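You operate a simulated robot arm through the tools that you are given. There is no shell and no other tool.

You are at the controls of a simulated robot arm. One attempt, no reset.

## Task
Funnel jam into the open jar to its line and lid it.
Fine: pour from the cream jug; jug back, funnel on the saucer; leave the full jar. Set down upright: cream jug.

The check looks at the end state, three seconds after you hand in, the way a careful person would. Anything else that was tipped, shoved, dropped, spilled or broken makes it a failure. A push-on lid holds only when it is set on centred and level and pressed home; a screw cap is set on level and turned clockwise until tight.

## Robot
A 7-joint arm with a two-finger parallel gripper, fixed in place. Base frame: the origin is on the floor under the middle of its stand, x ahead of it, y to its left, z up; the work surface is at about z = 0.91. Lengths are in m, angles in rad, forces in N, time in s.
It reaches about 1.479 m from its shoulder. Its first joint turns from -2.897 to 2.897 rad. Payload 4.4 kg.
The tool frame sits at the grasp point between the pads (the TCP): z along the fingers, y along the line on which they close. The tips reach 0.023 m beyond it. Largest opening 0.094 m; finger width 0.038, thickness 0.01; the body of the gripper, 0.054 by 0.096 m, starts 0.039 m behind the TCP.
Orientation is that of the tool frame in the base frame, as a unit quaternion [w, x, y, z]. With the fingers straight down and closing along the base's y, the tool's x points along the base's -x, its y along +y and its z along -z.

## Interface
- The arm moves only by the tool step_arm. Its argument "series" is one flat list of numbers, 7 for each row, row after row: the opening, from 0 (shut) to 1 (fully open), then the shift along the base's x, y, z in m, then the turn, a rotation vector about the base's x, y, z in rad. In form: [grip, tx, ty, tz, ax, ay, az, grip, tx, ty, tz, ax, ay, az, ...]. A call has 1 to 20 rows; each row shifts and turns the commanded pose from where the row before left it. Rows are played at 5 a second. More than 0.05 m and 0.15 rad between two rows, or a gripper value outside its range, and nothing of the call is played. Where a pose cannot be reached the arm comes as near as it can. A force on the tool above 40 N (or 10 N above the force at the start of the call, whichever is more), or a blocked arm, ends the call early, and 0.2 s more pass. The fingers move at their own pace (about 0.072 m/s each) and stop on an object; they squeeze with about 26 N. The grip force told is the motor's: it shows also when the fingers shut on nothing. Time passes only in rows, and 0.2 s behind the last, so rows that do not move let the fingers close. It gives the time, the measured TCP pose, the force on the tool (base axes), the opening and the grip force at its end, in the units of the frame above (readings bear some noise), with the torque about the TCP (base axes, N m) and any sound that the robot's microphone picked up.
- Cameras (640 x 400 px; columns grow to the right, rows downward): "scene" is fixed at [0.2268, 0.4947, 1.4905]; the picture's right is [-0.16, -0.99, 0.00], its down [-0.60, 0.10, -0.79] and it looks along [0.78, -0.13, -0.61] (base axes); focal length 278 px, centre (320, 200). "wrist" rides on the gripper at [0.086, 0.016, -0.074] in the tool frame; the picture's right is [-0.18, 0.98, 0.00], its down [-0.58, -0.11, -0.81] and it looks along [-0.79, -0.15, 0.59] (tool axes); focal length 243 px, centre (320, 200). There is no depth. A picture from a camera that has moved, and an enlarged one, comes with that camera's place and axes in the base frame and with its lens. The place of the scene camera against the robot may be out by one fixed shift of up to 0.012 m in any direction.
- snapshot(camera): a new picture of that camera. No time passes.
- inspect(camera, box): a new picture of the part [left, top, right, bottom] of that camera's present view, enlarged. No time passes.
- close_job(): hands the job in; it is judged then, once.

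Nothing tells you positions but the pictures and the camera data. Unless the task says otherwise, let go and move clear before handing in.

The tools are called by a JSON object that holds its "method" and its "body". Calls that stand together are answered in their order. step_arm: Moves the arm, as the interface text tells. Its arguments: {"type":"object","properties":{"series":{"type":"array","items":{"type":"number"}}},"required":["series"]} The other tools are called the same way: snapshot (camera) takes a picture; inspect (camera, box) takes an enlarged picture of a part of a camera's view; close_job () hands the job in.

At the start:

```text
clock: 0.0
ee_pos: [0.6175, 0.5571, 1.3293]
orientation: [0.0, 0.0, 1.0, 0.0]
wrist_force: [-0.3, 1.0, -0.6]
ft_torque: [0.01, 0.03, -0.01]
gripper_width: 0.094
finger_force: 0.0
```

scene: 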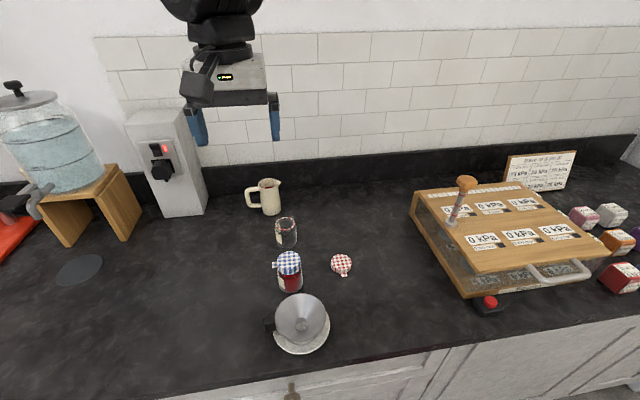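
wrist: 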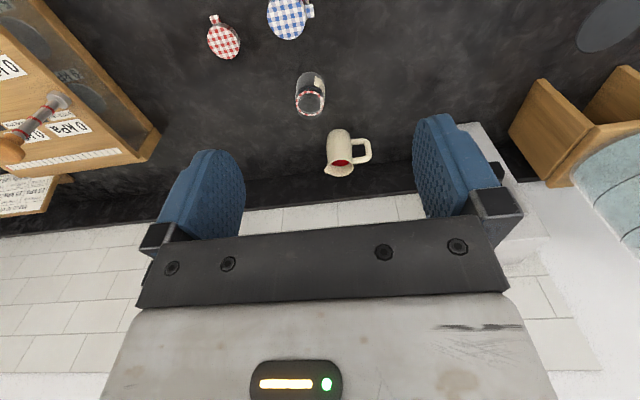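

I see a cream jug with jam at the back, an open empty jar in front of it, a full jar with a blue-checked lid, a red-checked lid lying on the counter, and a funnel on a saucer. I'll look closer before moving.

{"method": "inspect", "body": {"camera": "scene", "box": [230, 160, 370, 250]}}

{"method": "inspect", "body": {"camera": "scene", "box": [230, 240, 390, 360]}}

{"method": "inspect", "body": {"camera": "wrist", "box": [180, 0, 420, 200]}}

```text
4.44 times, centred on (300, 205) of scene
camera zoom: at [0.2268, 0.4947, 1.4905], right [-0.16, -0.99, 0.0], down [-0.6, 0.1, -0.79], along [0.78, -0.13, -0.61], focal length 1234 px, centre (409, 178)
```

zoom: 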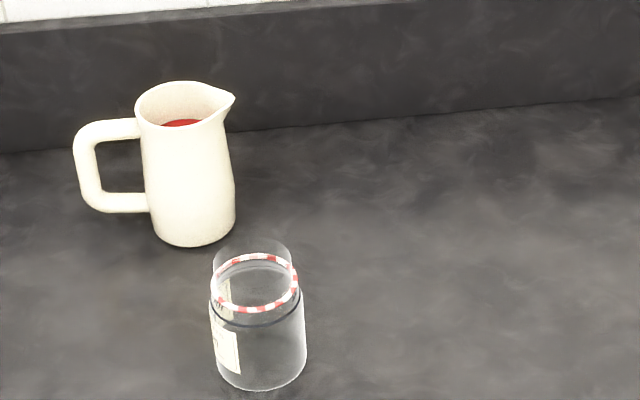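

```text
3.33 times, centred on (310, 300) of scene
camera zoom: at [0.2268, 0.4947, 1.4905], right [-0.16, -0.99, 0.0], down [-0.6, 0.1, -0.79], along [0.78, -0.13, -0.61], focal length 926 px, centre (353, -133)
```

zoom: 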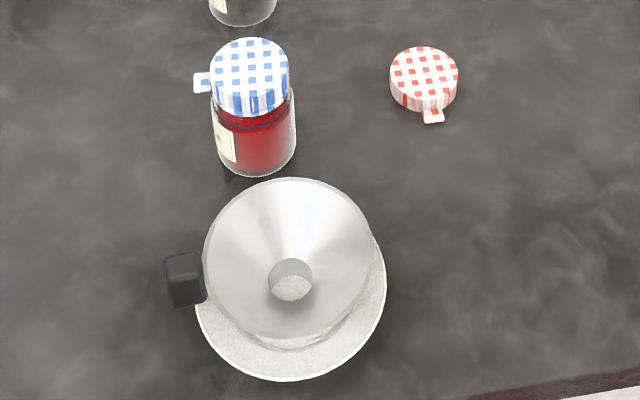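

```text
2.00 times, centred on (300, 100) of wrist
camera zoom: at [0.5313, 0.5728, 1.4051], right [0.18, 0.98, 0.0], down [0.58, -0.11, 0.81], along [0.79, -0.15, -0.59], focal length 485 px, centre (360, 400)
```

zoom: 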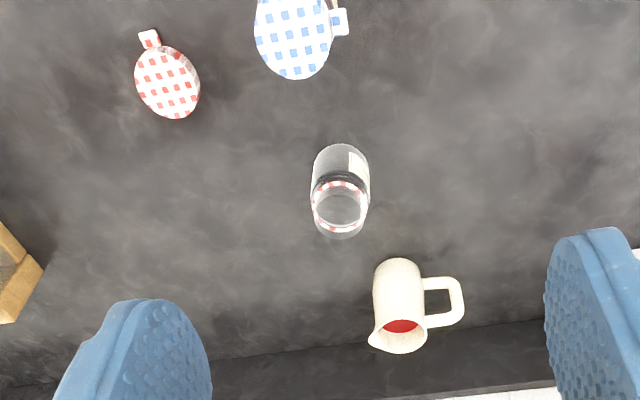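

Still at the start pose. I'm zooming tightly on the jar, jug handle, funnel handle and lid to learn their geometry.

{"method": "inspect", "body": {"camera": "scene", "box": [265, 208, 313, 253]}}

{"method": "inspect", "body": {"camera": "scene", "box": [240, 170, 300, 220]}}

{"method": "inspect", "body": {"camera": "scene", "box": [255, 285, 345, 360]}}

{"method": "inspect", "body": {"camera": "scene", "box": [265, 245, 360, 300]}}

```text
8.89 times, centred on (289, 230) of scene
camera zoom: at [0.2268, 0.4947, 1.4905], right [-0.16, -0.99, 0.0], down [-0.6, 0.1, -0.79], along [0.78, -0.13, -0.61], focal length 2468 px, centre (596, -71)
```

zoom: 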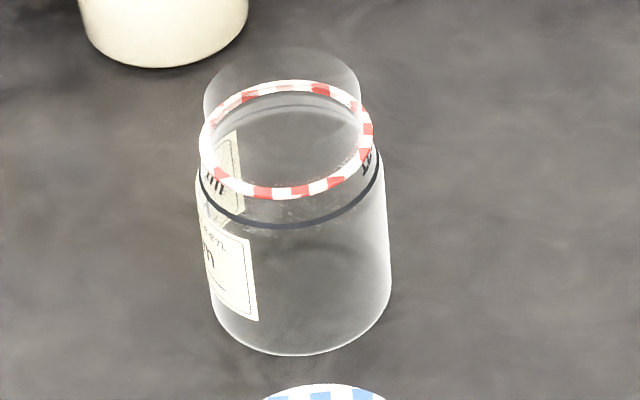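

```text
8.00 times, centred on (270, 195) of scene
camera zoom: at [0.2268, 0.4947, 1.4905], right [-0.16, -0.99, 0.0], down [-0.6, 0.1, -0.79], along [0.78, -0.13, -0.61], focal length 2222 px, centre (720, 240)
```

zoom: 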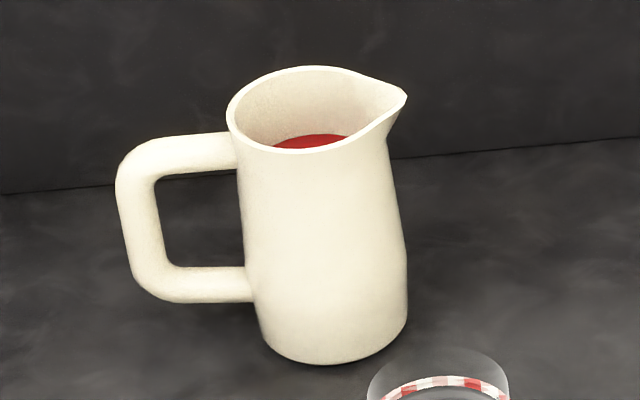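

```text
5.33 times, centred on (300, 322) of scene
camera zoom: at [0.2268, 0.4947, 1.4905], right [-0.16, -0.99, 0.0], down [-0.6, 0.1, -0.79], along [0.78, -0.13, -0.61], focal length 1481 px, centre (427, -453)
```

zoom: 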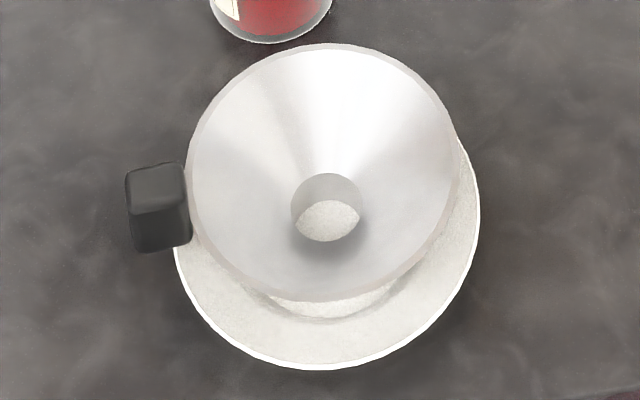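

```text
6.74 times, centred on (312, 272) of scene
camera zoom: at [0.2268, 0.4947, 1.4905], right [-0.16, -0.99, 0.0], down [-0.6, 0.1, -0.79], along [0.78, -0.13, -0.61], focal length 1871 px, centre (370, -288)
```

zoom: 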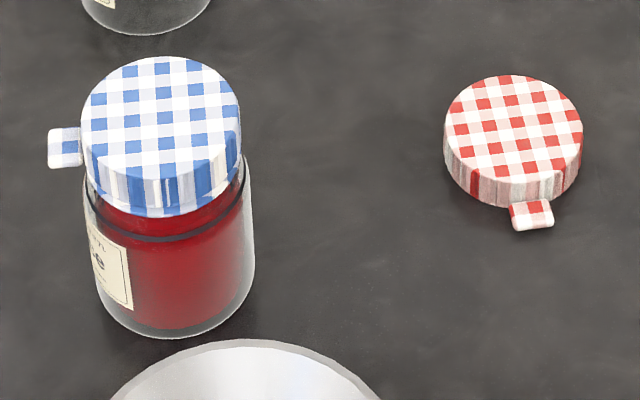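

Estimates from the two cameras agree within about 1 cm: jar near (0.79, 0.50), jug near (0.94, 0.54) with its spout toward -y, lid near (0.68, 0.36), funnel and saucer near (0.52, 0.48). I'm moving the wrist camera back and lower for a closer measurement of the funnel and jars.

{"method": "step_arm", "body": {"series": [1, -0.042, -0.014, -0.02, 0, 0, 0, 1, -0.042, -0.014, -0.02, 0, 0, 0, 1, -0.042, -0.014, -0.02, 0, 0, 0, 1, -0.042, -0.014, -0.02, 0, 0, 0, 1, 0, 0, 0, 0, 0, 0]}}

{"method": "snapshot", "body": {"camera": "wrist"}}

{"method": "inspect", "body": {"camera": "wrist", "box": [200, 0, 420, 140]}}

```text
clock: 1.2
ee_pos: [0.4499, 0.5014, 1.2492]
orientation: [0.001, 0.0, 1.0, 0.0]
wrist_force: [0.5, -0.3, 0.5]
ft_torque: [0.03, 0.01, -0.02]
gripper_width: 0.0943
finger_force: 0.0
```

```text
taken
camera wrist: at [0.3622, 0.5178, 1.3249], right [0.18, 0.98, 0.0], down [0.58, -0.11, 0.81], along [0.79, -0.15, -0.59], focal length 243 px, centre (320, 200)
```

wrist: 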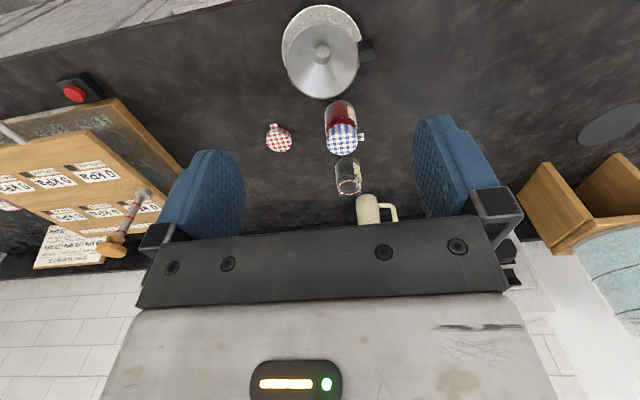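

```text
2.86 times, centred on (310, 70) of wrist
camera zoom: at [0.3622, 0.5178, 1.3249], right [0.18, 0.98, 0.0], down [0.58, -0.11, 0.81], along [0.79, -0.15, -0.59], focal length 693 px, centre (349, 571)
```

zoom: 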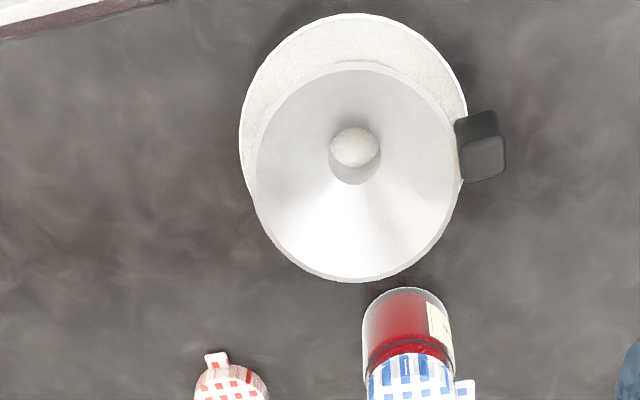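

The funnel is centred near (0.522, 0.493) with its black handle on the +y side near (0.519, 0.553). Next I'm enlarging the handle and the jars in the same view.

{"method": "inspect", "body": {"camera": "wrist", "box": [330, 20, 400, 70]}}

{"method": "inspect", "body": {"camera": "wrist", "box": [250, 90, 410, 230]}}

{"method": "inspect", "body": {"camera": "scene", "box": [260, 310, 300, 340]}}

```text
8.00 times, centred on (365, 45) of wrist
camera zoom: at [0.3622, 0.5178, 1.3249], right [0.18, 0.98, 0.0], down [0.58, -0.11, 0.81], along [0.79, -0.15, -0.59], focal length 1941 px, centre (-40, 1440)
```

zoom: 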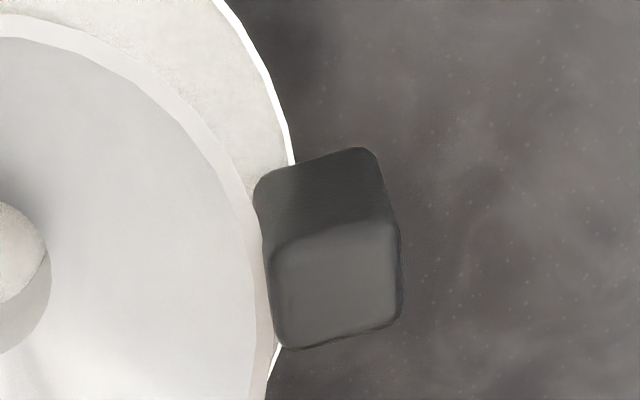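

```text
2.86 times, centred on (330, 160) of wrist
camera zoom: at [0.3622, 0.5178, 1.3249], right [0.18, 0.98, 0.0], down [0.58, -0.11, 0.81], along [0.79, -0.15, -0.59], focal length 693 px, centre (291, 314)
```

zoom: 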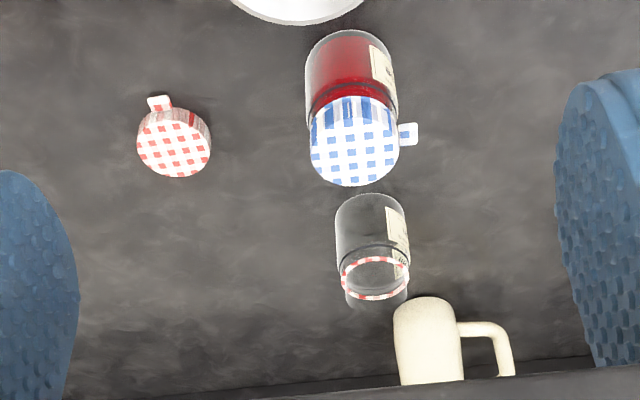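

```text
13.33 times, centred on (280, 325) of scene
camera zoom: at [0.2268, 0.4947, 1.4905], right [-0.16, -0.99, 0.0], down [-0.6, 0.1, -0.79], along [0.78, -0.13, -0.61], focal length 3703 px, centre (853, -1467)
```

zoom: 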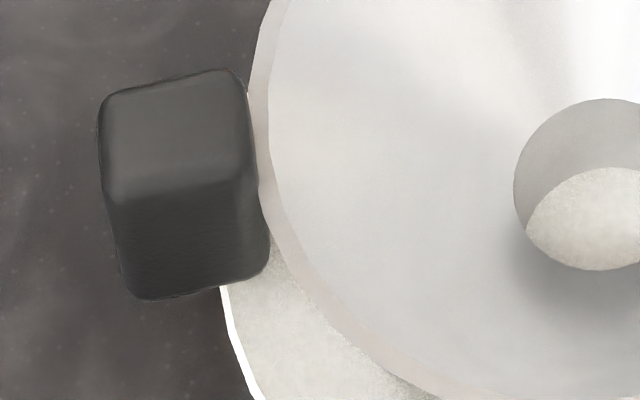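

The funnel handle is a block of about 17 × 21 × 27 mm, so I'll grip it across x with the fingers down. I'm turning the tool −90° about z and moving above the handle, staying high.

{"method": "step_arm", "body": {"series": [1, 0.0064, 0.0057, -0.0136, 0, 0, -0.1428, 1, 0.0064, 0.0057, -0.0136, 0, 0, -0.1428, 1, 0.0064, 0.0057, -0.0136, 0, 0, -0.1428, 1, 0.0064, 0.0057, -0.0136, 0, 0, -0.1428, 1, 0.0064, 0.0057, -0.0136, 0, 0, -0.1428, 1, 0.0064, 0.0057, -0.0136, 0, 0, -0.1428, 1, 0.0064, 0.0057, -0.0136, 0, 0, -0.1428, 1, 0.0064, 0.0057, -0.0136, 0, 0, -0.1428, 1, 0.0064, 0.0057, -0.0136, 0, 0, -0.1428, 1, 0.0064, 0.0057, -0.0136, 0, 0, -0.1428, 1, 0.0064, 0.0057, -0.0136, 0, 0, -0.1428, 1, 0, 0, 0, 0, 0, 0]}}

{"method": "snapshot", "body": {"camera": "wrist"}}

{"method": "snapshot", "body": {"camera": "scene"}}

```text
clock: 3.8
ee_pos: [0.5212, 0.5655, 1.0983]
orientation: [0.001, 0.708, 0.706, 0.0]
wrist_force: [0.7, 1.2, 0.7]
ft_torque: [-0.03, -0.01, -0.01]
gripper_width: 0.0943
finger_force: 0.0
```

```text
taken
camera wrist: at [0.537, 0.6514, 1.1745], right [0.98, -0.19, 0.0], down [-0.11, -0.58, 0.81], along [-0.15, -0.79, -0.59], focal length 243 px, centre (320, 200)
```

wrist: 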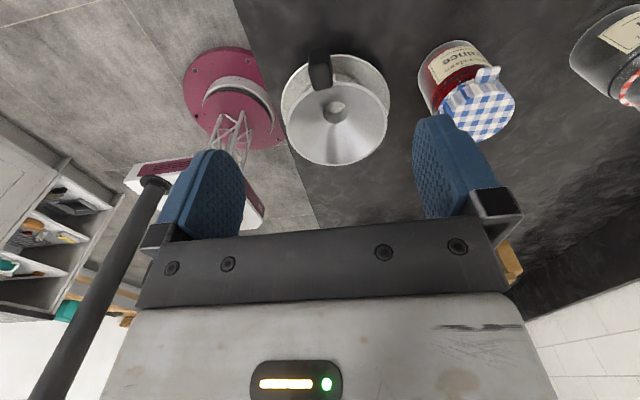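

```text
taken
```

scene: 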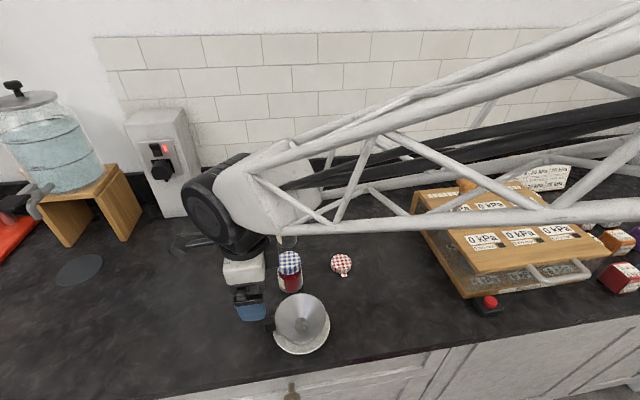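

The tool is above the funnel handle with the camera on the +y side. I'm enlarging to check alignment before going down.

{"method": "inspect", "body": {"camera": "wrist", "box": [260, 30, 420, 170]}}

{"method": "inspect", "body": {"camera": "wrist", "box": [400, 0, 640, 150]}}

```text
2.86 times, centred on (340, 100) of wrist
camera zoom: at [0.537, 0.6514, 1.1745], right [0.98, -0.19, 0.0], down [-0.11, -0.58, 0.81], along [-0.15, -0.79, -0.59], focal length 693 px, centre (263, 486)
```

zoom: 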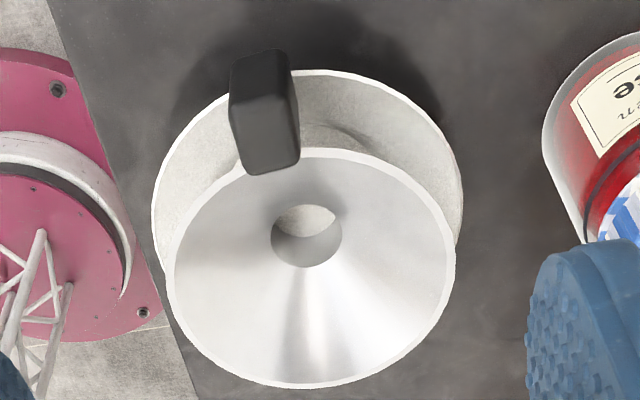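

```text
2.67 times, centred on (520, 75) of wrist
camera zoom: at [0.537, 0.6514, 1.1745], right [0.98, -0.19, 0.0], down [-0.11, -0.58, 0.81], along [-0.15, -0.79, -0.59], focal length 647 px, centre (-213, 533)
```

zoom: 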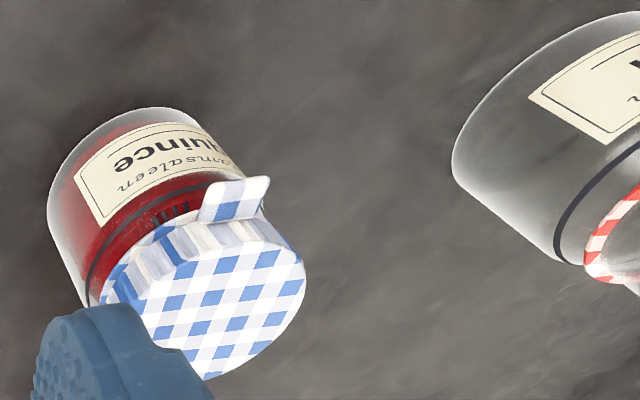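

The handle spans x 0.512–0.529 and y 0.543–0.563 with its top at z≈0.977, and the fingers straddle it. I'm descending to z≈0.963 and closing on it.

{"method": "step_arm", "body": {"series": [1, -0.0005, 0, -0.034, 0, 0, 0, 1, 0, 0, -0.034, 0, 0, 0, 1, 0, 0, -0.034, 0, 0, 0, 1, 0, 0, -0.033, 0, 0, 0, 1, 0, 0, 0, 0, 0, 0]}}

{"method": "snapshot", "body": {"camera": "wrist"}}

{"method": "inspect", "body": {"camera": "scene", "box": [210, 260, 350, 360]}}

```text
clock: 5.0
ee_pos: [0.5219, 0.5623, 0.9635]
orientation: [0.0, 0.707, 0.707, 0.0]
wrist_force: [0.7, 0.4, -0.3]
ft_torque: [0.0, 0.0, -0.03]
gripper_width: 0.0938
finger_force: 0.0
```

```text
taken
camera wrist: at [0.5377, 0.6485, 1.0392], right [0.98, -0.18, 0.0], down [-0.11, -0.58, 0.81], along [-0.15, -0.79, -0.59], focal length 243 px, centre (320, 200)
```

wrist: 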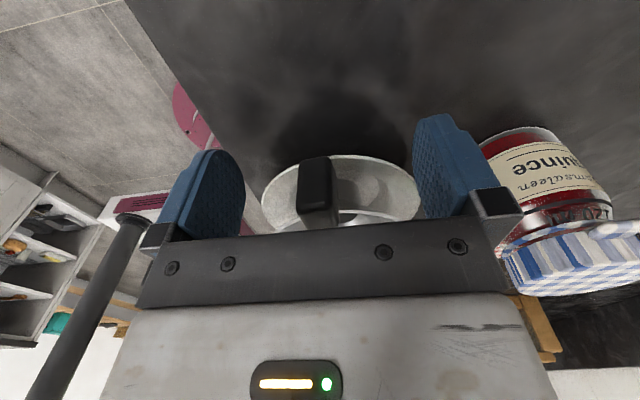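

```text
4.00 times, centred on (280, 310) of scene
camera zoom: at [0.2268, 0.4947, 1.4905], right [-0.16, -0.99, 0.0], down [-0.6, 0.1, -0.79], along [0.78, -0.13, -0.61], focal length 1111 px, centre (480, -240)
```

zoom: 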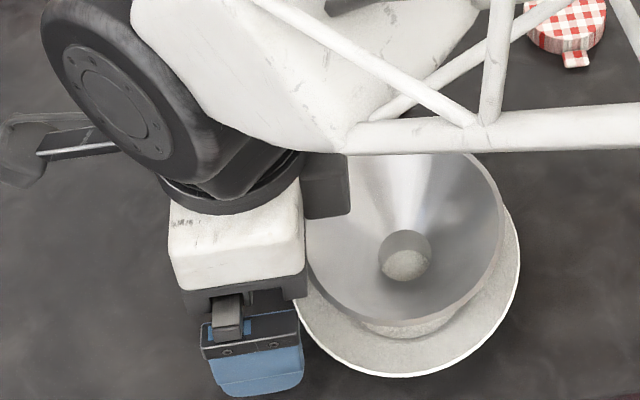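

The fingers straddle the handle at z≈0.963. I'm nudging 3 mm outward from the rim and closing.

{"method": "step_arm", "body": {"series": [1, 0, 0.003, 0, 0, 0, 0, 0, 0, 0, 0, 0, 0, 0, 0, 0, 0, 0, 0, 0, 0, 0, 0, 0, 0, 0, 0, 0, 0, 0, 0, 0, 0, 0, 0, 0, 0, 0, 0, 0, 0, 0]}}

{"method": "snapshot", "body": {"camera": "wrist"}}

{"method": "inspect", "body": {"camera": "scene", "box": [210, 260, 350, 360]}}

```text
clock: 6.4
ee_pos: [0.5208, 0.5653, 0.9634]
orientation: [-0.001, 0.707, 0.707, 0.001]
wrist_force: [0.6, 0.3, 1.3]
ft_torque: [0.0, -0.01, 0.0]
gripper_width: 0.018
finger_force: 25.8
```

```text
taken
camera wrist: at [0.5369, 0.652, 1.0389], right [0.98, -0.18, 0.0], down [-0.11, -0.58, 0.81], along [-0.15, -0.79, -0.59], focal length 243 px, centre (320, 200)
```

wrist: 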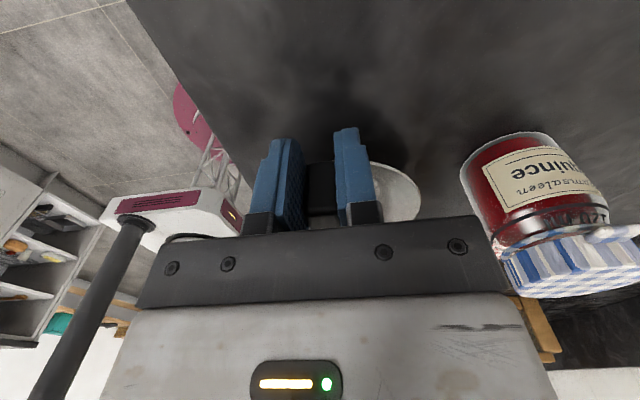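

```text
4.00 times, centred on (280, 310) of scene
camera zoom: at [0.2268, 0.4947, 1.4905], right [-0.16, -0.99, 0.0], down [-0.6, 0.1, -0.79], along [0.78, -0.13, -0.61], focal length 1111 px, centre (480, -240)
```

zoom: 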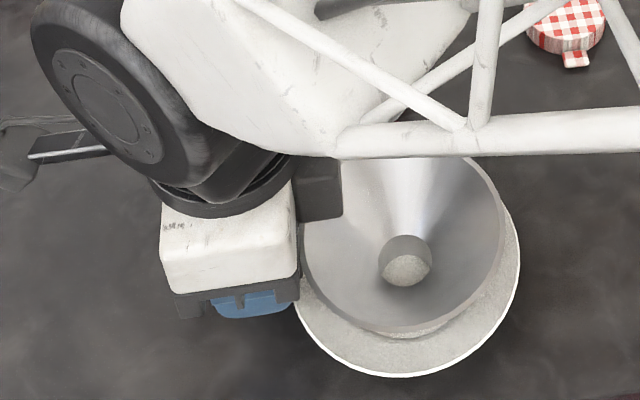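

The handle is held with an 18 mm opening. I'm lifting straight up slowly, then checking the funnel's attitude.

{"method": "step_arm", "body": {"series": [0, 0, 0, 0.01, 0, 0, 0, 0, 0, 0, 0.02, 0, 0, 0, 0, 0, 0, 0.03, 0, 0, 0, 0, 0, 0, 0.04, 0, 0, 0, 0, 0, 0, 0.04, 0, 0, 0, 0, 0, 0, 0, 0, 0, 0]}}

{"method": "snapshot", "body": {"camera": "wrist"}}

{"method": "snapshot", "body": {"camera": "scene"}}

{"method": "inspect", "body": {"camera": "scene", "box": [200, 230, 360, 350]}}

```text
clock: 7.8
ee_pos: [0.5191, 0.5637, 1.1063]
orientation: [-0.001, 0.707, 0.707, -0.001]
wrist_force: [-0.2, -0.3, -1.1]
ft_torque: [0.07, 0.0, -0.01]
gripper_width: 0.0178
finger_force: 25.4
```

```text
taken
camera wrist: at [0.5357, 0.6504, 1.1814], right [0.98, -0.18, 0.0], down [-0.11, -0.58, 0.81], along [-0.15, -0.79, -0.59], focal length 243 px, centre (320, 200)
```

wrist: 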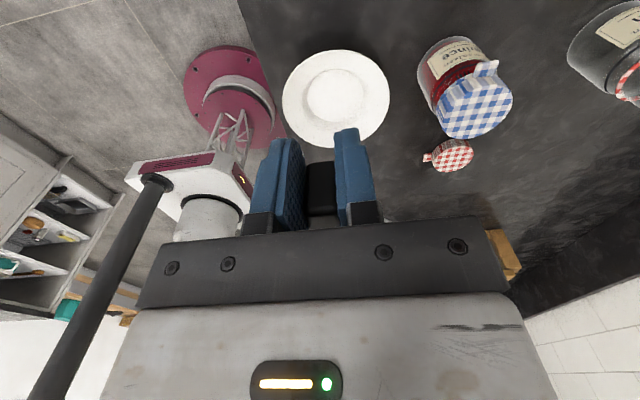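

```text
taken
```

scene: 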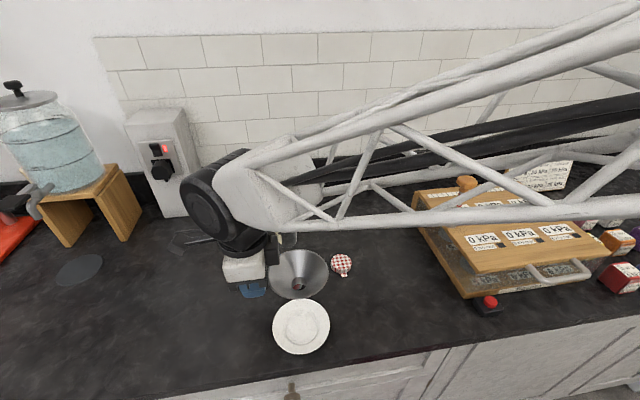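

```text
3.33 times, centred on (280, 290) of scene
camera zoom: at [0.2268, 0.4947, 1.4905], right [-0.16, -0.99, 0.0], down [-0.6, 0.1, -0.79], along [0.78, -0.13, -0.61], focal length 926 px, centre (453, -100)
```

zoom: 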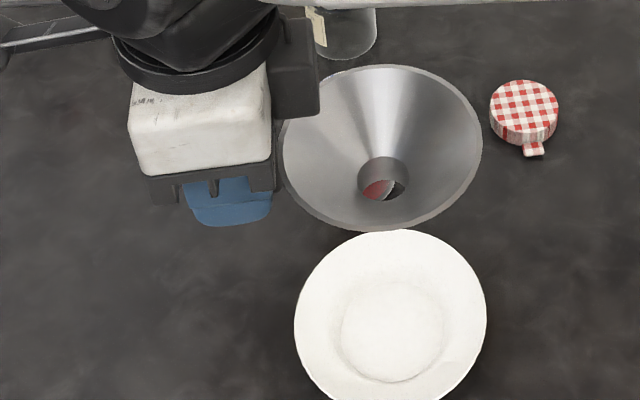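

The funnel hangs level from its handle, with its centre about 72 mm to −y of the TCP. I'm carrying it at this height over toward the open jar and will measure the jar from there.

{"method": "step_arm", "body": {"series": [0, 0.02, 0.001, 0.005, 0, 0, 0, 0, 0.036, 0.0014, 0.005, 0, 0, 0, 0, 0.036, 0.0014, 0, 0, 0, 0, 0, 0.036, 0.0014, 0, 0, 0, 0, 0, 0.036, 0.0014, 0, 0, 0, 0, 0, 0.036, 0.0014, 0, 0, 0, 0, 0, 0.036, 0.0014, 0, 0, 0, 0, 0, 0.02, 0.001, 0, 0, 0, 0, 0, 0.016, 0, 0, 0, 0, 0, 0, 0, 0, 0, 0, 0, 0]}}

{"method": "snapshot", "body": {"camera": "wrist"}}

{"method": "snapshot", "body": {"camera": "scene"}}

{"method": "inspect", "body": {"camera": "wrist", "box": [240, 0, 440, 150]}}

{"method": "inspect", "body": {"camera": "scene", "box": [230, 150, 370, 260]}}

```text
clock: 10.0
ee_pos: [0.7919, 0.5748, 1.1128]
orientation: [0.0, 0.707, 0.707, 0.0]
wrist_force: [0.6, 0.8, -1.7]
ft_torque: [0.08, -0.03, 0.03]
gripper_width: 0.0178
finger_force: 26.5
```

```text
taken
camera wrist: at [0.8072, 0.6613, 1.1888], right [0.98, -0.18, 0.0], down [-0.11, -0.58, 0.81], along [-0.15, -0.79, -0.59], focal length 243 px, centre (320, 200)
```

wrist: 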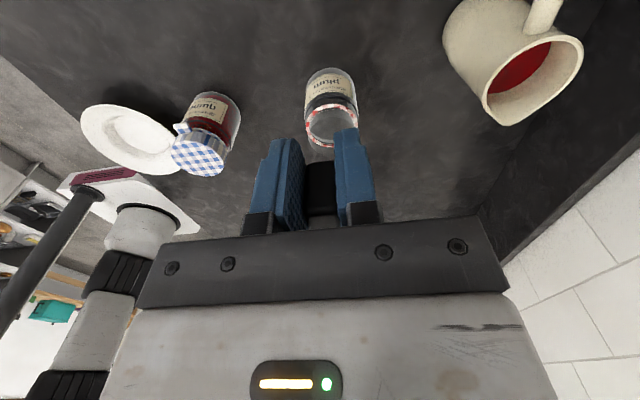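

```text
taken
```

scene: 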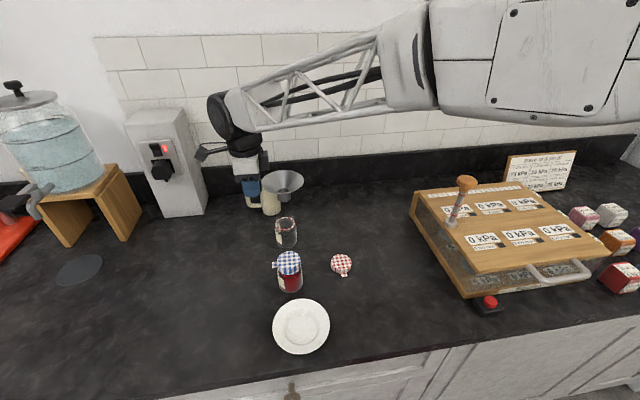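

```text
2.67 times, centred on (340, 75) of wrist
camera zoom: at [0.8072, 0.6613, 1.1888], right [0.98, -0.18, 0.0], down [-0.11, -0.58, 0.81], along [-0.15, -0.79, -0.59], focal length 647 px, centre (267, 533)
```

zoom: 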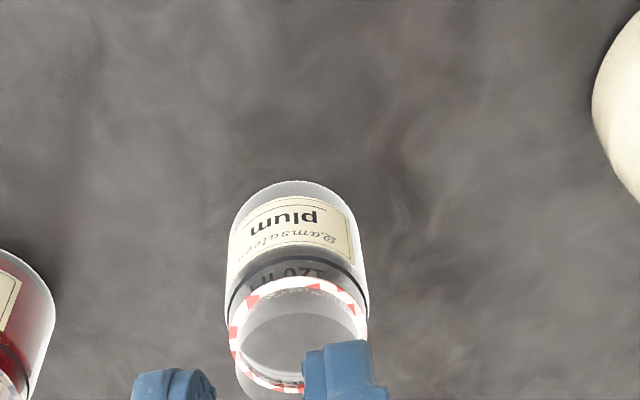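

```text
3.64 times, centred on (300, 205) of scene
camera zoom: at [0.2268, 0.4947, 1.4905], right [-0.16, -0.99, 0.0], down [-0.6, 0.1, -0.79], along [0.78, -0.13, -0.61], focal length 1010 px, centre (393, 182)
```

zoom: 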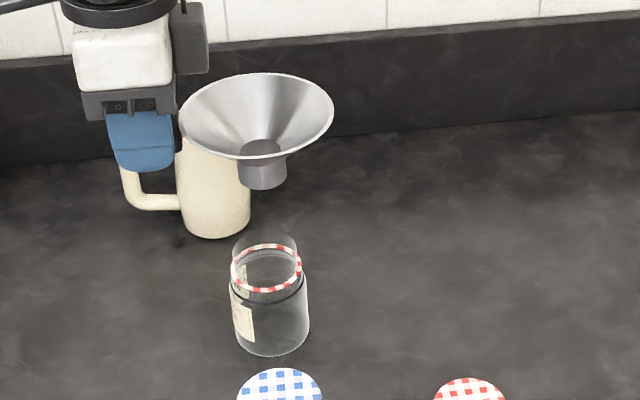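

The wrist view puts the jar almost exactly under the funnel, while the scene view suggests a 3–4 mm offset in y. I'm lowering until the stem is just above the jar mouth so both can be compared directly.

{"method": "step_arm", "body": {"series": [0, 0, 0.003, -0.02, 0, 0, 0, 0, 0, 0, -0.02, 0, 0, 0, 0, 0, 0, -0.013, 0, 0, 0, 0, 0, 0, 0, 0, 0, 0]}}

{"method": "inspect", "body": {"camera": "scene", "box": [245, 175, 335, 255]}}

{"method": "inspect", "body": {"camera": "wrist", "box": [240, 0, 440, 180]}}

```text
clock: 11.0
ee_pos: [0.7925, 0.5777, 1.0607]
orientation: [-0.001, 0.707, 0.707, 0.0]
wrist_force: [-0.5, -0.1, -1.6]
ft_torque: [0.11, 0.02, -0.02]
gripper_width: 0.0178
finger_force: 26.1
```

```text
5.00 times, centred on (290, 215) of scene
camera zoom: at [0.2268, 0.4947, 1.4905], right [-0.16, -0.99, 0.0], down [-0.6, 0.1, -0.79], along [0.78, -0.13, -0.61], focal length 1389 px, centre (470, 125)
```

zoom: 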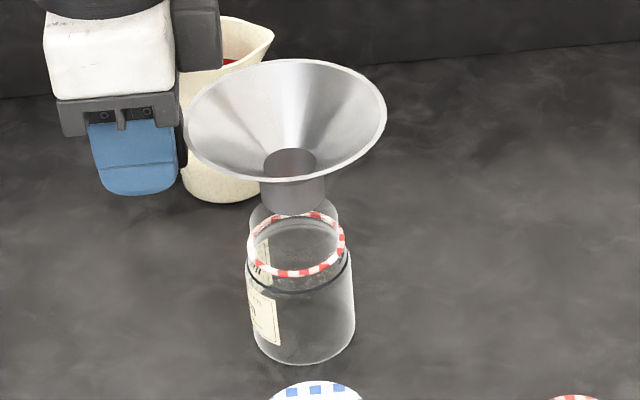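

```text
2.22 times, centred on (340, 90) of wrist
camera zoom: at [0.8076, 0.6643, 1.1362], right [0.98, -0.18, 0.0], down [-0.11, -0.58, 0.81], along [-0.15, -0.79, -0.59], focal length 539 px, centre (276, 444)
```

zoom: 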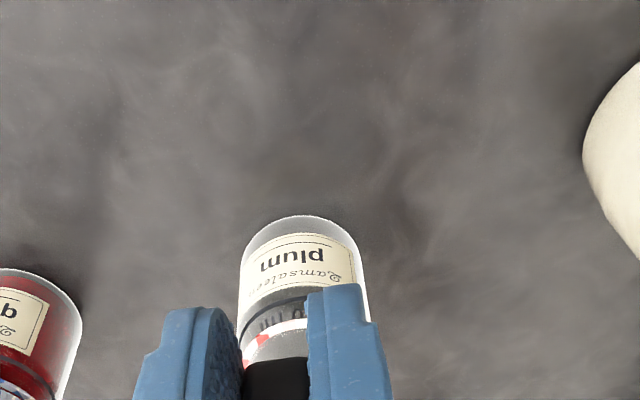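

The stem is about 1–2 cm above the jar mouth. I'm enlarging further to measure the alignment.

{"method": "inspect", "body": {"camera": "scene", "box": [272, 195, 312, 230]}}

```text
11.43 times, centred on (292, 212) of scene
camera zoom: at [0.2268, 0.4947, 1.4905], right [-0.16, -0.99, 0.0], down [-0.6, 0.1, -0.79], along [0.78, -0.13, -0.61], focal length 3174 px, centre (640, 57)
```

zoom: 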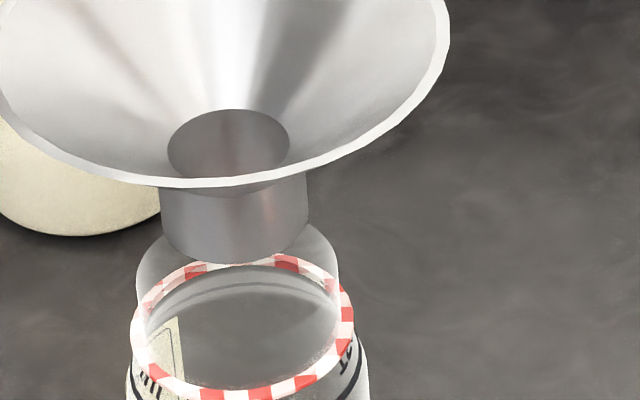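

The stem is within about 1 mm of the jar axis in y and within a few mm in x. I'm shifting 1 mm and lowering 2 cm so the stem just enters the mouth, then checking.

{"method": "step_arm", "body": {"series": [0, 0, 0.001, -0.005, 0, 0, 0, 0, 0, 0, -0.005, 0, 0, 0, 0, 0, 0, -0.005, 0, 0, 0, 0, 0, 0, -0.005, 0, 0, 0, 0, 0, 0, -0.003, 0, 0, 0, 0, 0, 0, 0, 0, 0, 0]}}

{"method": "inspect", "body": {"camera": "scene", "box": [265, 195, 315, 235]}}

{"method": "inspect", "body": {"camera": "wrist", "box": [240, 40, 440, 220]}}

```text
clock: 12.4
ee_pos: [0.791, 0.5812, 1.0394]
orientation: [0.0, 0.707, 0.707, 0.001]
wrist_force: [-0.1, 0.2, -1.0]
ft_torque: [0.08, 0.0, 0.0]
gripper_width: 0.0178
finger_force: 26.3
```

```text
10.00 times, centred on (290, 215) of scene
camera zoom: at [0.2268, 0.4947, 1.4905], right [-0.16, -0.99, 0.0], down [-0.6, 0.1, -0.79], along [0.78, -0.13, -0.61], focal length 2777 px, centre (620, 50)
```

zoom: 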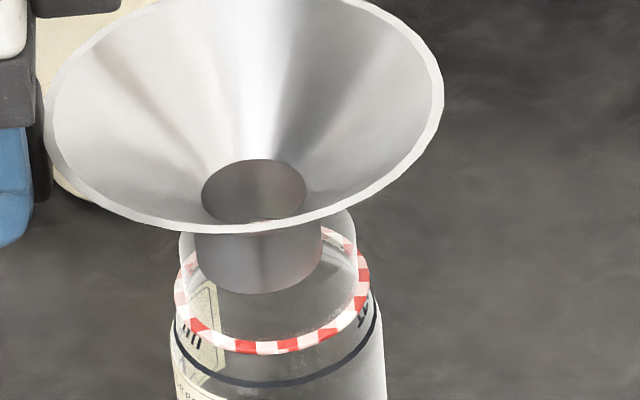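

```text
2.22 times, centred on (340, 130) of wrist
camera zoom: at [0.8072, 0.6677, 1.115], right [0.98, -0.18, 0.0], down [-0.11, -0.58, 0.81], along [-0.15, -0.79, -0.59], focal length 539 px, centre (276, 356)
```

zoom: 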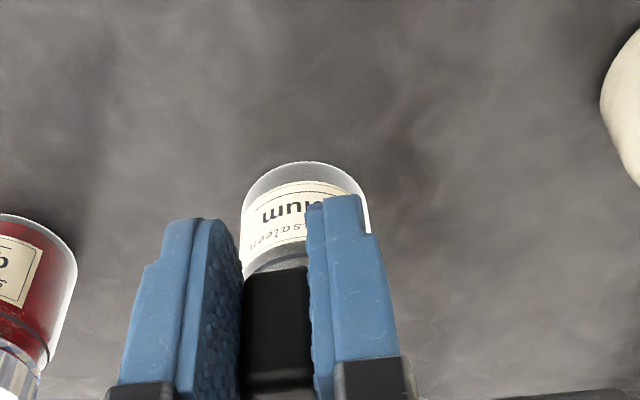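

{"method": "inspect", "body": {"camera": "scene", "box": [278, 208, 306, 230]}}

```text
16.00 times, centred on (292, 219) of scene
camera zoom: at [0.2268, 0.4947, 1.4905], right [-0.16, -0.99, 0.0], down [-0.6, 0.1, -0.79], along [0.78, -0.13, -0.61], focal length 4443 px, centre (768, -104)
```

zoom: 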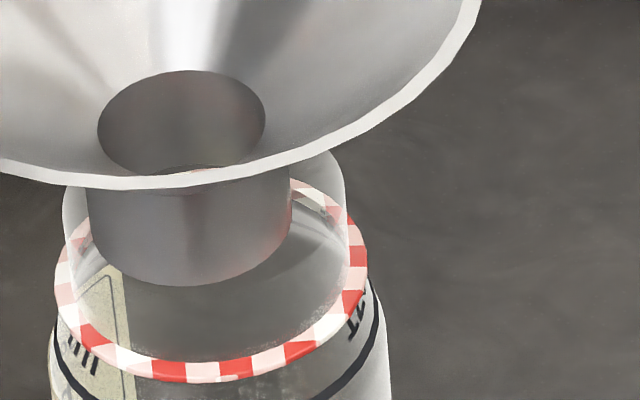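

The stem sits about 2.5 mm too far toward +y relative to the jar neck, so I'm correcting that and lowering gently in small steps while watching the force.

{"method": "step_arm", "body": {"series": [0, 0, -0.0025, 0, 0, 0, 0, 0, 0, 0, -0.004, 0, 0, 0, 0, 0, 0, -0.004, 0, 0, 0, 0, 0, 0, -0.004, 0, 0, 0, 0, 0, 0, 0, 0, 0, 0]}}

{"method": "inspect", "body": {"camera": "scene", "box": [275, 205, 310, 235]}}

```text
clock: 13.6
ee_pos: [0.792, 0.5792, 1.0267]
orientation: [0.001, 0.707, 0.707, 0.001]
wrist_force: [-0.4, -0.1, -0.1]
ft_torque: [0.04, 0.01, -0.02]
gripper_width: 0.0178
finger_force: 26.2
```

```text
13.33 times, centred on (292, 220) of scene
camera zoom: at [0.2268, 0.4947, 1.4905], right [-0.16, -0.99, 0.0], down [-0.6, 0.1, -0.79], along [0.78, -0.13, -0.61], focal length 3703 px, centre (687, -67)
```

zoom: 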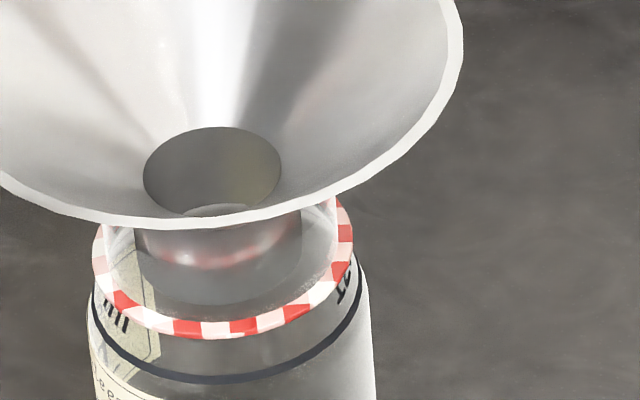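

The stem is inside the mouth and centred. I'm continuing down until the cone rests on the rim.

{"method": "step_arm", "body": {"series": [0, 0, 0, -0.003, 0, 0, 0, 0, 0, 0, -0.003, 0, 0, 0, 0, 0, 0, -0.003, 0, 0, 0, 0, 0, 0, 0, 0, 0, 0]}}

{"method": "inspect", "body": {"camera": "scene", "box": [270, 200, 315, 240]}}

```text
clock: 14.6
ee_pos: [0.7933, 0.5779, 1.0171]
orientation: [-0.001, 0.707, 0.707, 0.001]
wrist_force: [-1.8, 2.5, 12.8]
ft_torque: [-0.82, -0.05, -0.07]
gripper_width: 0.018
finger_force: 25.9
```

```text
10.00 times, centred on (292, 220) of scene
camera zoom: at [0.2268, 0.4947, 1.4905], right [-0.16, -0.99, 0.0], down [-0.6, 0.1, -0.79], along [0.78, -0.13, -0.61], focal length 2777 px, centre (595, 0)
```

zoom: 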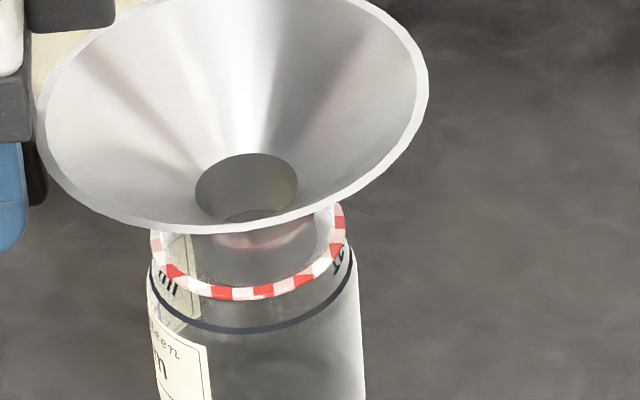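

The cone has met the jar rim, with about 13 N of push. I'm relieving that by raising a couple of mm before letting go.

{"method": "step_arm", "body": {"series": [0, 0, 0, 0.0015, 0, 0, 0, 0, 0, 0, 0, 0, 0, 0]}}

{"method": "inspect", "body": {"camera": "scene", "box": [260, 180, 330, 240]}}

```text
clock: 15.2
ee_pos: [0.7928, 0.5798, 1.0192]
orientation: [-0.001, 0.707, 0.707, -0.001]
wrist_force: [-0.6, 0.0, 0.1]
ft_torque: [-0.03, 0.0, -0.04]
gripper_width: 0.0179
finger_force: 25.7
```

```text
6.67 times, centred on (295, 210) of scene
camera zoom: at [0.2268, 0.4947, 1.4905], right [-0.16, -0.99, 0.0], down [-0.6, 0.1, -0.79], along [0.78, -0.13, -0.61], focal length 1851 px, centre (487, 133)
```

zoom: 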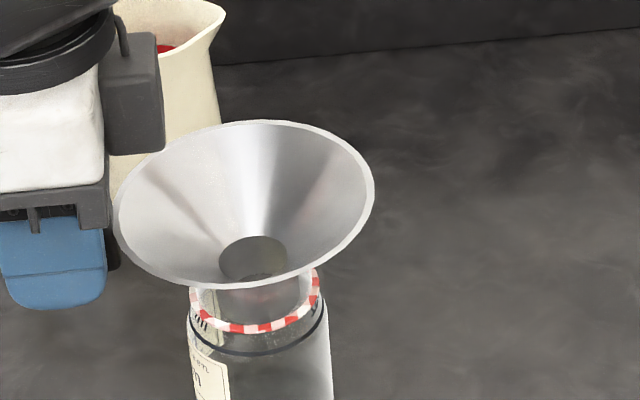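

The force has gone and the funnel's weight is on the jar. I'm opening the fingers, checking that the funnel stays, then rising clear.

{"method": "step_arm", "body": {"series": [0.3, 0, 0, 0, 0, 0, 0, 0.55, 0, 0, 0, 0, 0, 0, 0.55, 0, 0, 0, 0, 0, 0, 0.55, 0, 0, 0, 0, 0, 0]}}

{"method": "inspect", "body": {"camera": "scene", "box": [250, 170, 340, 250]}}

{"method": "snapshot", "body": {"camera": "wrist"}}

```text
clock: 16.2
ee_pos: [0.7925, 0.5796, 1.0197]
orientation: [0.0, 0.707, 0.707, 0.0]
wrist_force: [-0.4, -0.2, 0.2]
ft_torque: [-0.02, -0.01, -0.01]
gripper_width: 0.0516
finger_force: 0.1
```

```text
5.00 times, centred on (295, 210) of scene
camera zoom: at [0.2268, 0.4947, 1.4905], right [-0.16, -0.99, 0.0], down [-0.6, 0.1, -0.79], along [0.78, -0.13, -0.61], focal length 1389 px, centre (445, 150)
```

zoom: 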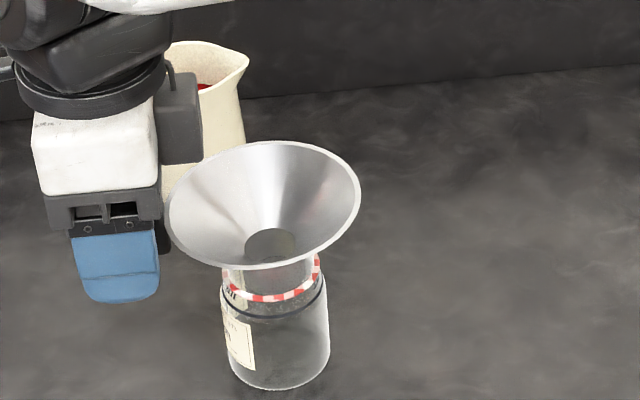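

```text
taken
camera wrist: at [0.808, 0.666, 1.0948], right [0.98, -0.18, 0.0], down [-0.11, -0.58, 0.81], along [-0.15, -0.79, -0.59], focal length 243 px, centre (320, 200)
```

wrist: 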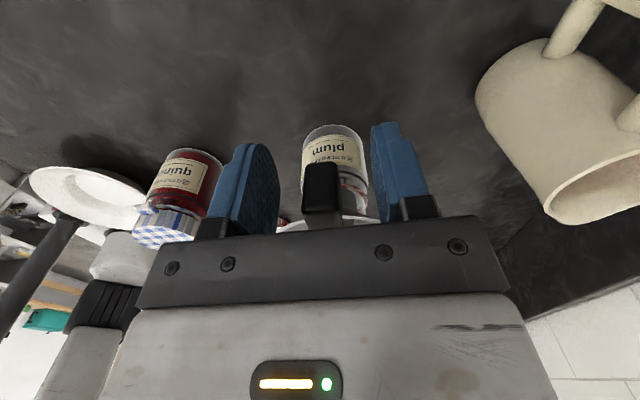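

The funnel stays seated on the jar. I'm rising straight up.

{"method": "step_arm", "body": {"series": [0.55, 0, 0.002, 0.02, 0, 0, 0, 0.55, 0, 0.002, 0.03, 0, 0, 0, 0.55, 0, 0, 0.04, 0, 0, 0, 0.55, 0, 0, 0.04, 0, 0, 0, 1, 0, 0, 0.03, 0, 0, 0, 1, 0, 0, 0, 0, 0, 0]}}

{"method": "snapshot", "body": {"camera": "wrist"}}

{"method": "inspect", "body": {"camera": "scene", "box": [235, 160, 345, 250]}}

```text
clock: 17.6
ee_pos: [0.7936, 0.5822, 1.1799]
orientation: [0.001, 0.708, 0.707, 0.0]
wrist_force: [0.4, 0.7, 0.2]
ft_torque: [-0.05, 0.02, 0.0]
gripper_width: 0.0941
finger_force: 0.1
```

```text
taken
camera wrist: at [0.8096, 0.6692, 1.2555], right [0.98, -0.18, 0.0], down [-0.11, -0.58, 0.81], along [-0.15, -0.79, -0.59], focal length 243 px, centre (320, 200)
```

wrist: 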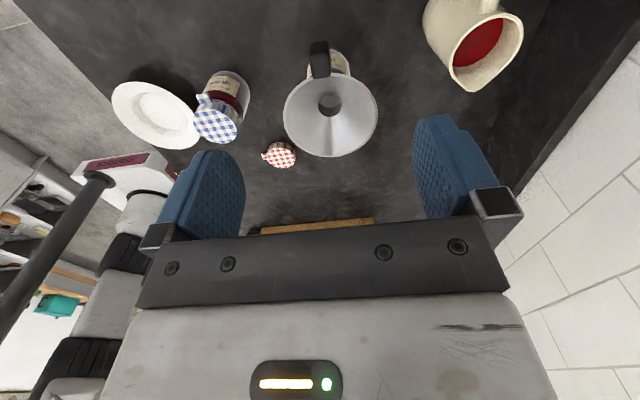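

```text
4.44 times, centred on (290, 205) of scene
camera zoom: at [0.2268, 0.4947, 1.4905], right [-0.16, -0.99, 0.0], down [-0.6, 0.1, -0.79], along [0.78, -0.13, -0.61], focal length 1234 px, centre (453, 178)
```

zoom: 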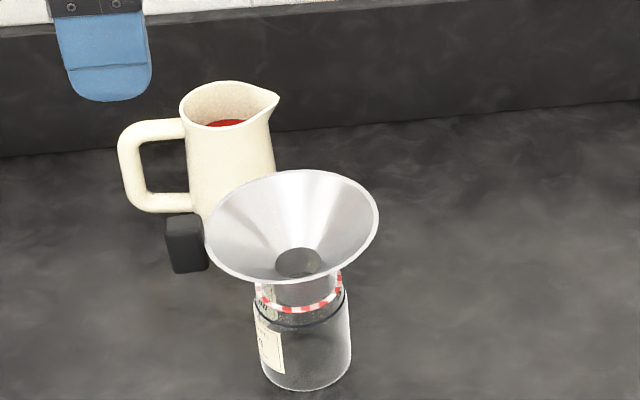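

The funnel stands level on the jar. Now I'm measuring the jug and the funnel from the wrist view.

{"method": "inspect", "body": {"camera": "wrist", "box": [400, 0, 560, 110]}}

{"method": "inspect", "body": {"camera": "wrist", "box": [260, 20, 400, 170]}}

```text
3.64 times, centred on (480, 55) of wrist
camera zoom: at [0.8096, 0.6692, 1.2555], right [0.98, -0.18, 0.0], down [-0.11, -0.58, 0.81], along [-0.15, -0.79, -0.59], focal length 882 px, centre (-262, 727)
```

zoom: 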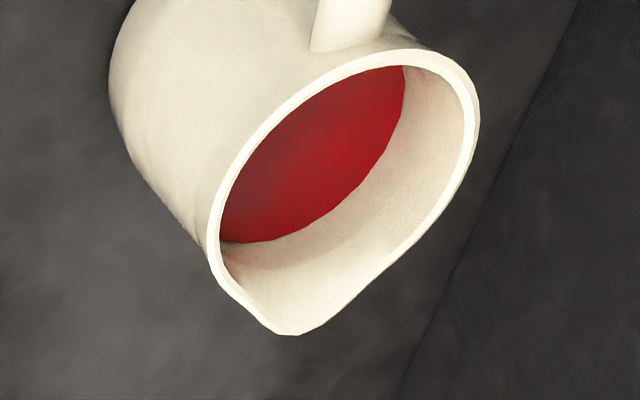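

```text
2.67 times, centred on (330, 95) of wrist
camera zoom: at [0.8096, 0.6692, 1.2555], right [0.98, -0.18, 0.0], down [-0.11, -0.58, 0.81], along [-0.15, -0.79, -0.59], focal length 647 px, centre (293, 480)
```

zoom: 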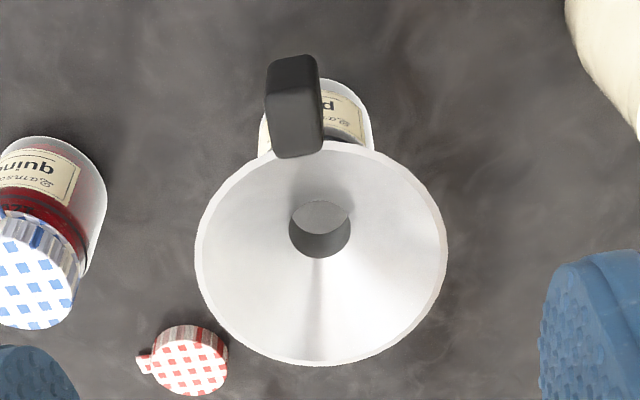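

Jug axis is near (0.940, 0.543), spout tip near (0.941, 0.503), rim about z 1.013; funnel axis near (0.7915, 0.506). I'm moving above the jug at a safe height.

{"method": "step_arm", "body": {"series": [1, 0.03715, -0.0099, 0, 0, 0, 0, 1, 0.03715, -0.0099, 0, 0, 0, 0, 1, 0.03715, -0.0099, 0, 0, 0, 0, 1, 0.03715, -0.0099, 0, 0, 0, 0, 1, 0, 0, -0.04, 0, 0, 0, 1, 0, 0, 0, 0, 0, 0]}}

{"method": "snapshot", "body": {"camera": "wrist"}}

{"method": "inspect", "body": {"camera": "wrist", "box": [240, 20, 420, 200]}}

{"method": "snapshot", "body": {"camera": "scene"}}

```text
clock: 19.0
ee_pos: [0.9392, 0.5436, 1.1401]
orientation: [0.0, 0.707, 0.707, 0.0]
wrist_force: [0.0, -0.7, 0.6]
ft_torque: [0.0, -0.02, 0.03]
gripper_width: 0.0937
finger_force: 0.1
```

```text
taken
camera wrist: at [0.9552, 0.6302, 1.2156], right [0.98, -0.18, 0.0], down [-0.11, -0.58, 0.81], along [-0.15, -0.79, -0.59], focal length 243 px, centre (320, 200)
```

wrist: 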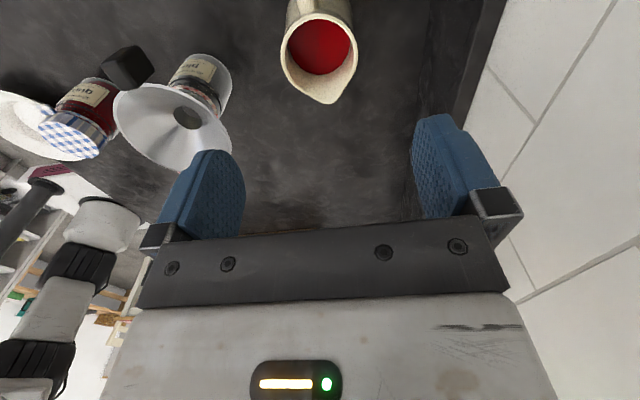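

```text
2.22 times, centred on (330, 110) of wrist
camera zoom: at [0.9552, 0.6302, 1.2156], right [0.98, -0.18, 0.0], down [-0.11, -0.58, 0.81], along [-0.15, -0.79, -0.59], focal length 539 px, centre (298, 400)
```

zoom: 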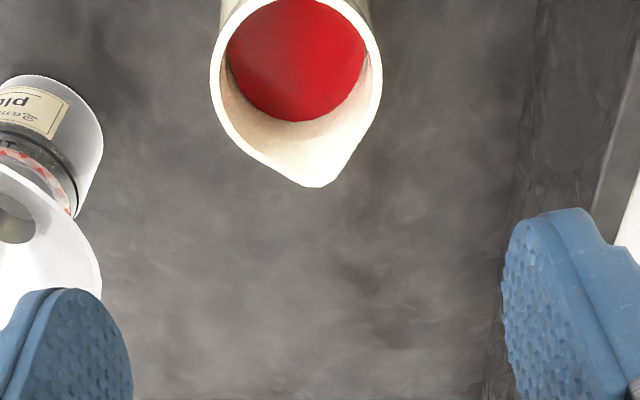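

```text
taken
```

scene: 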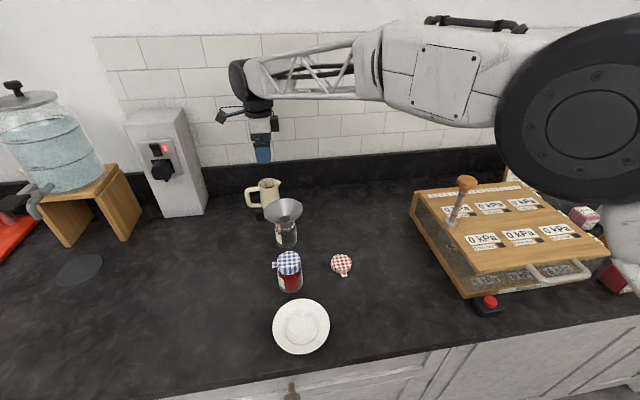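

The gripper is centred over the jug. I'm descending in stages, stopping first with the palm just above the rim.

{"method": "step_arm", "body": {"series": [1, 0, 0, -0.04, 0, 0, 0, 1, 0, 0, -0.04, 0, 0, 0, 1, 0, 0, -0.035, 0, 0, 0, 1, 0, 0, -0.02, 0, 0, 0, 1, 0, 0, 0, 0, 0, 0]}}

{"method": "snapshot", "body": {"camera": "wrist"}}

{"method": "inspect", "body": {"camera": "scene", "box": [220, 140, 330, 230]}}

```text
clock: 20.2
ee_pos: [0.9412, 0.545, 1.0062]
orientation: [0.0, 0.707, 0.707, 0.0]
wrist_force: [0.1, -0.7, 0.3]
ft_torque: [0.02, 0.03, -0.01]
gripper_width: 0.0939
finger_force: 0.1
```

```text
taken
camera wrist: at [0.9568, 0.6317, 1.0818], right [0.98, -0.18, 0.0], down [-0.11, -0.58, 0.81], along [-0.15, -0.79, -0.59], focal length 243 px, centre (320, 200)
```

wrist: 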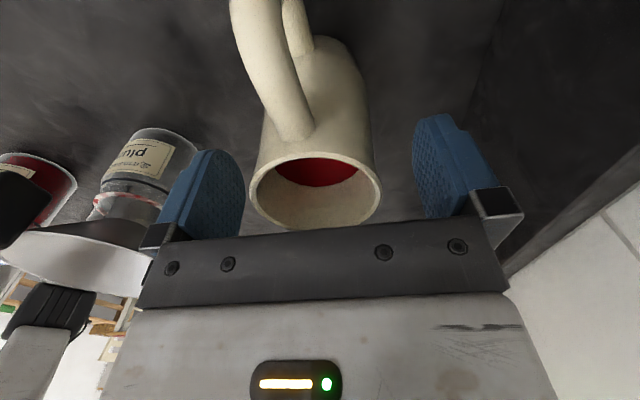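

```text
4.44 times, centred on (275, 185) of scene
camera zoom: at [0.2268, 0.4947, 1.4905], right [-0.16, -0.99, 0.0], down [-0.6, 0.1, -0.79], along [0.78, -0.13, -0.61], focal length 1234 px, centre (520, 267)
```

zoom: 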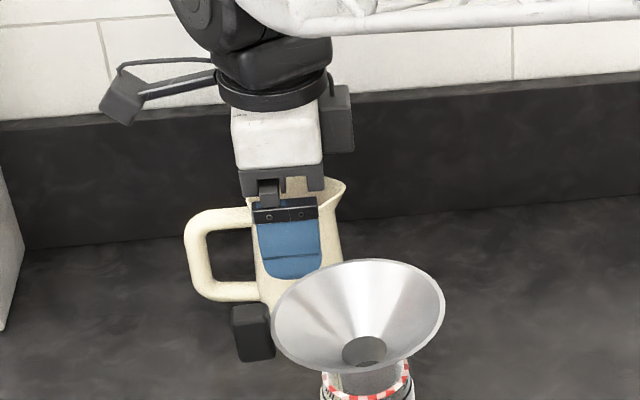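

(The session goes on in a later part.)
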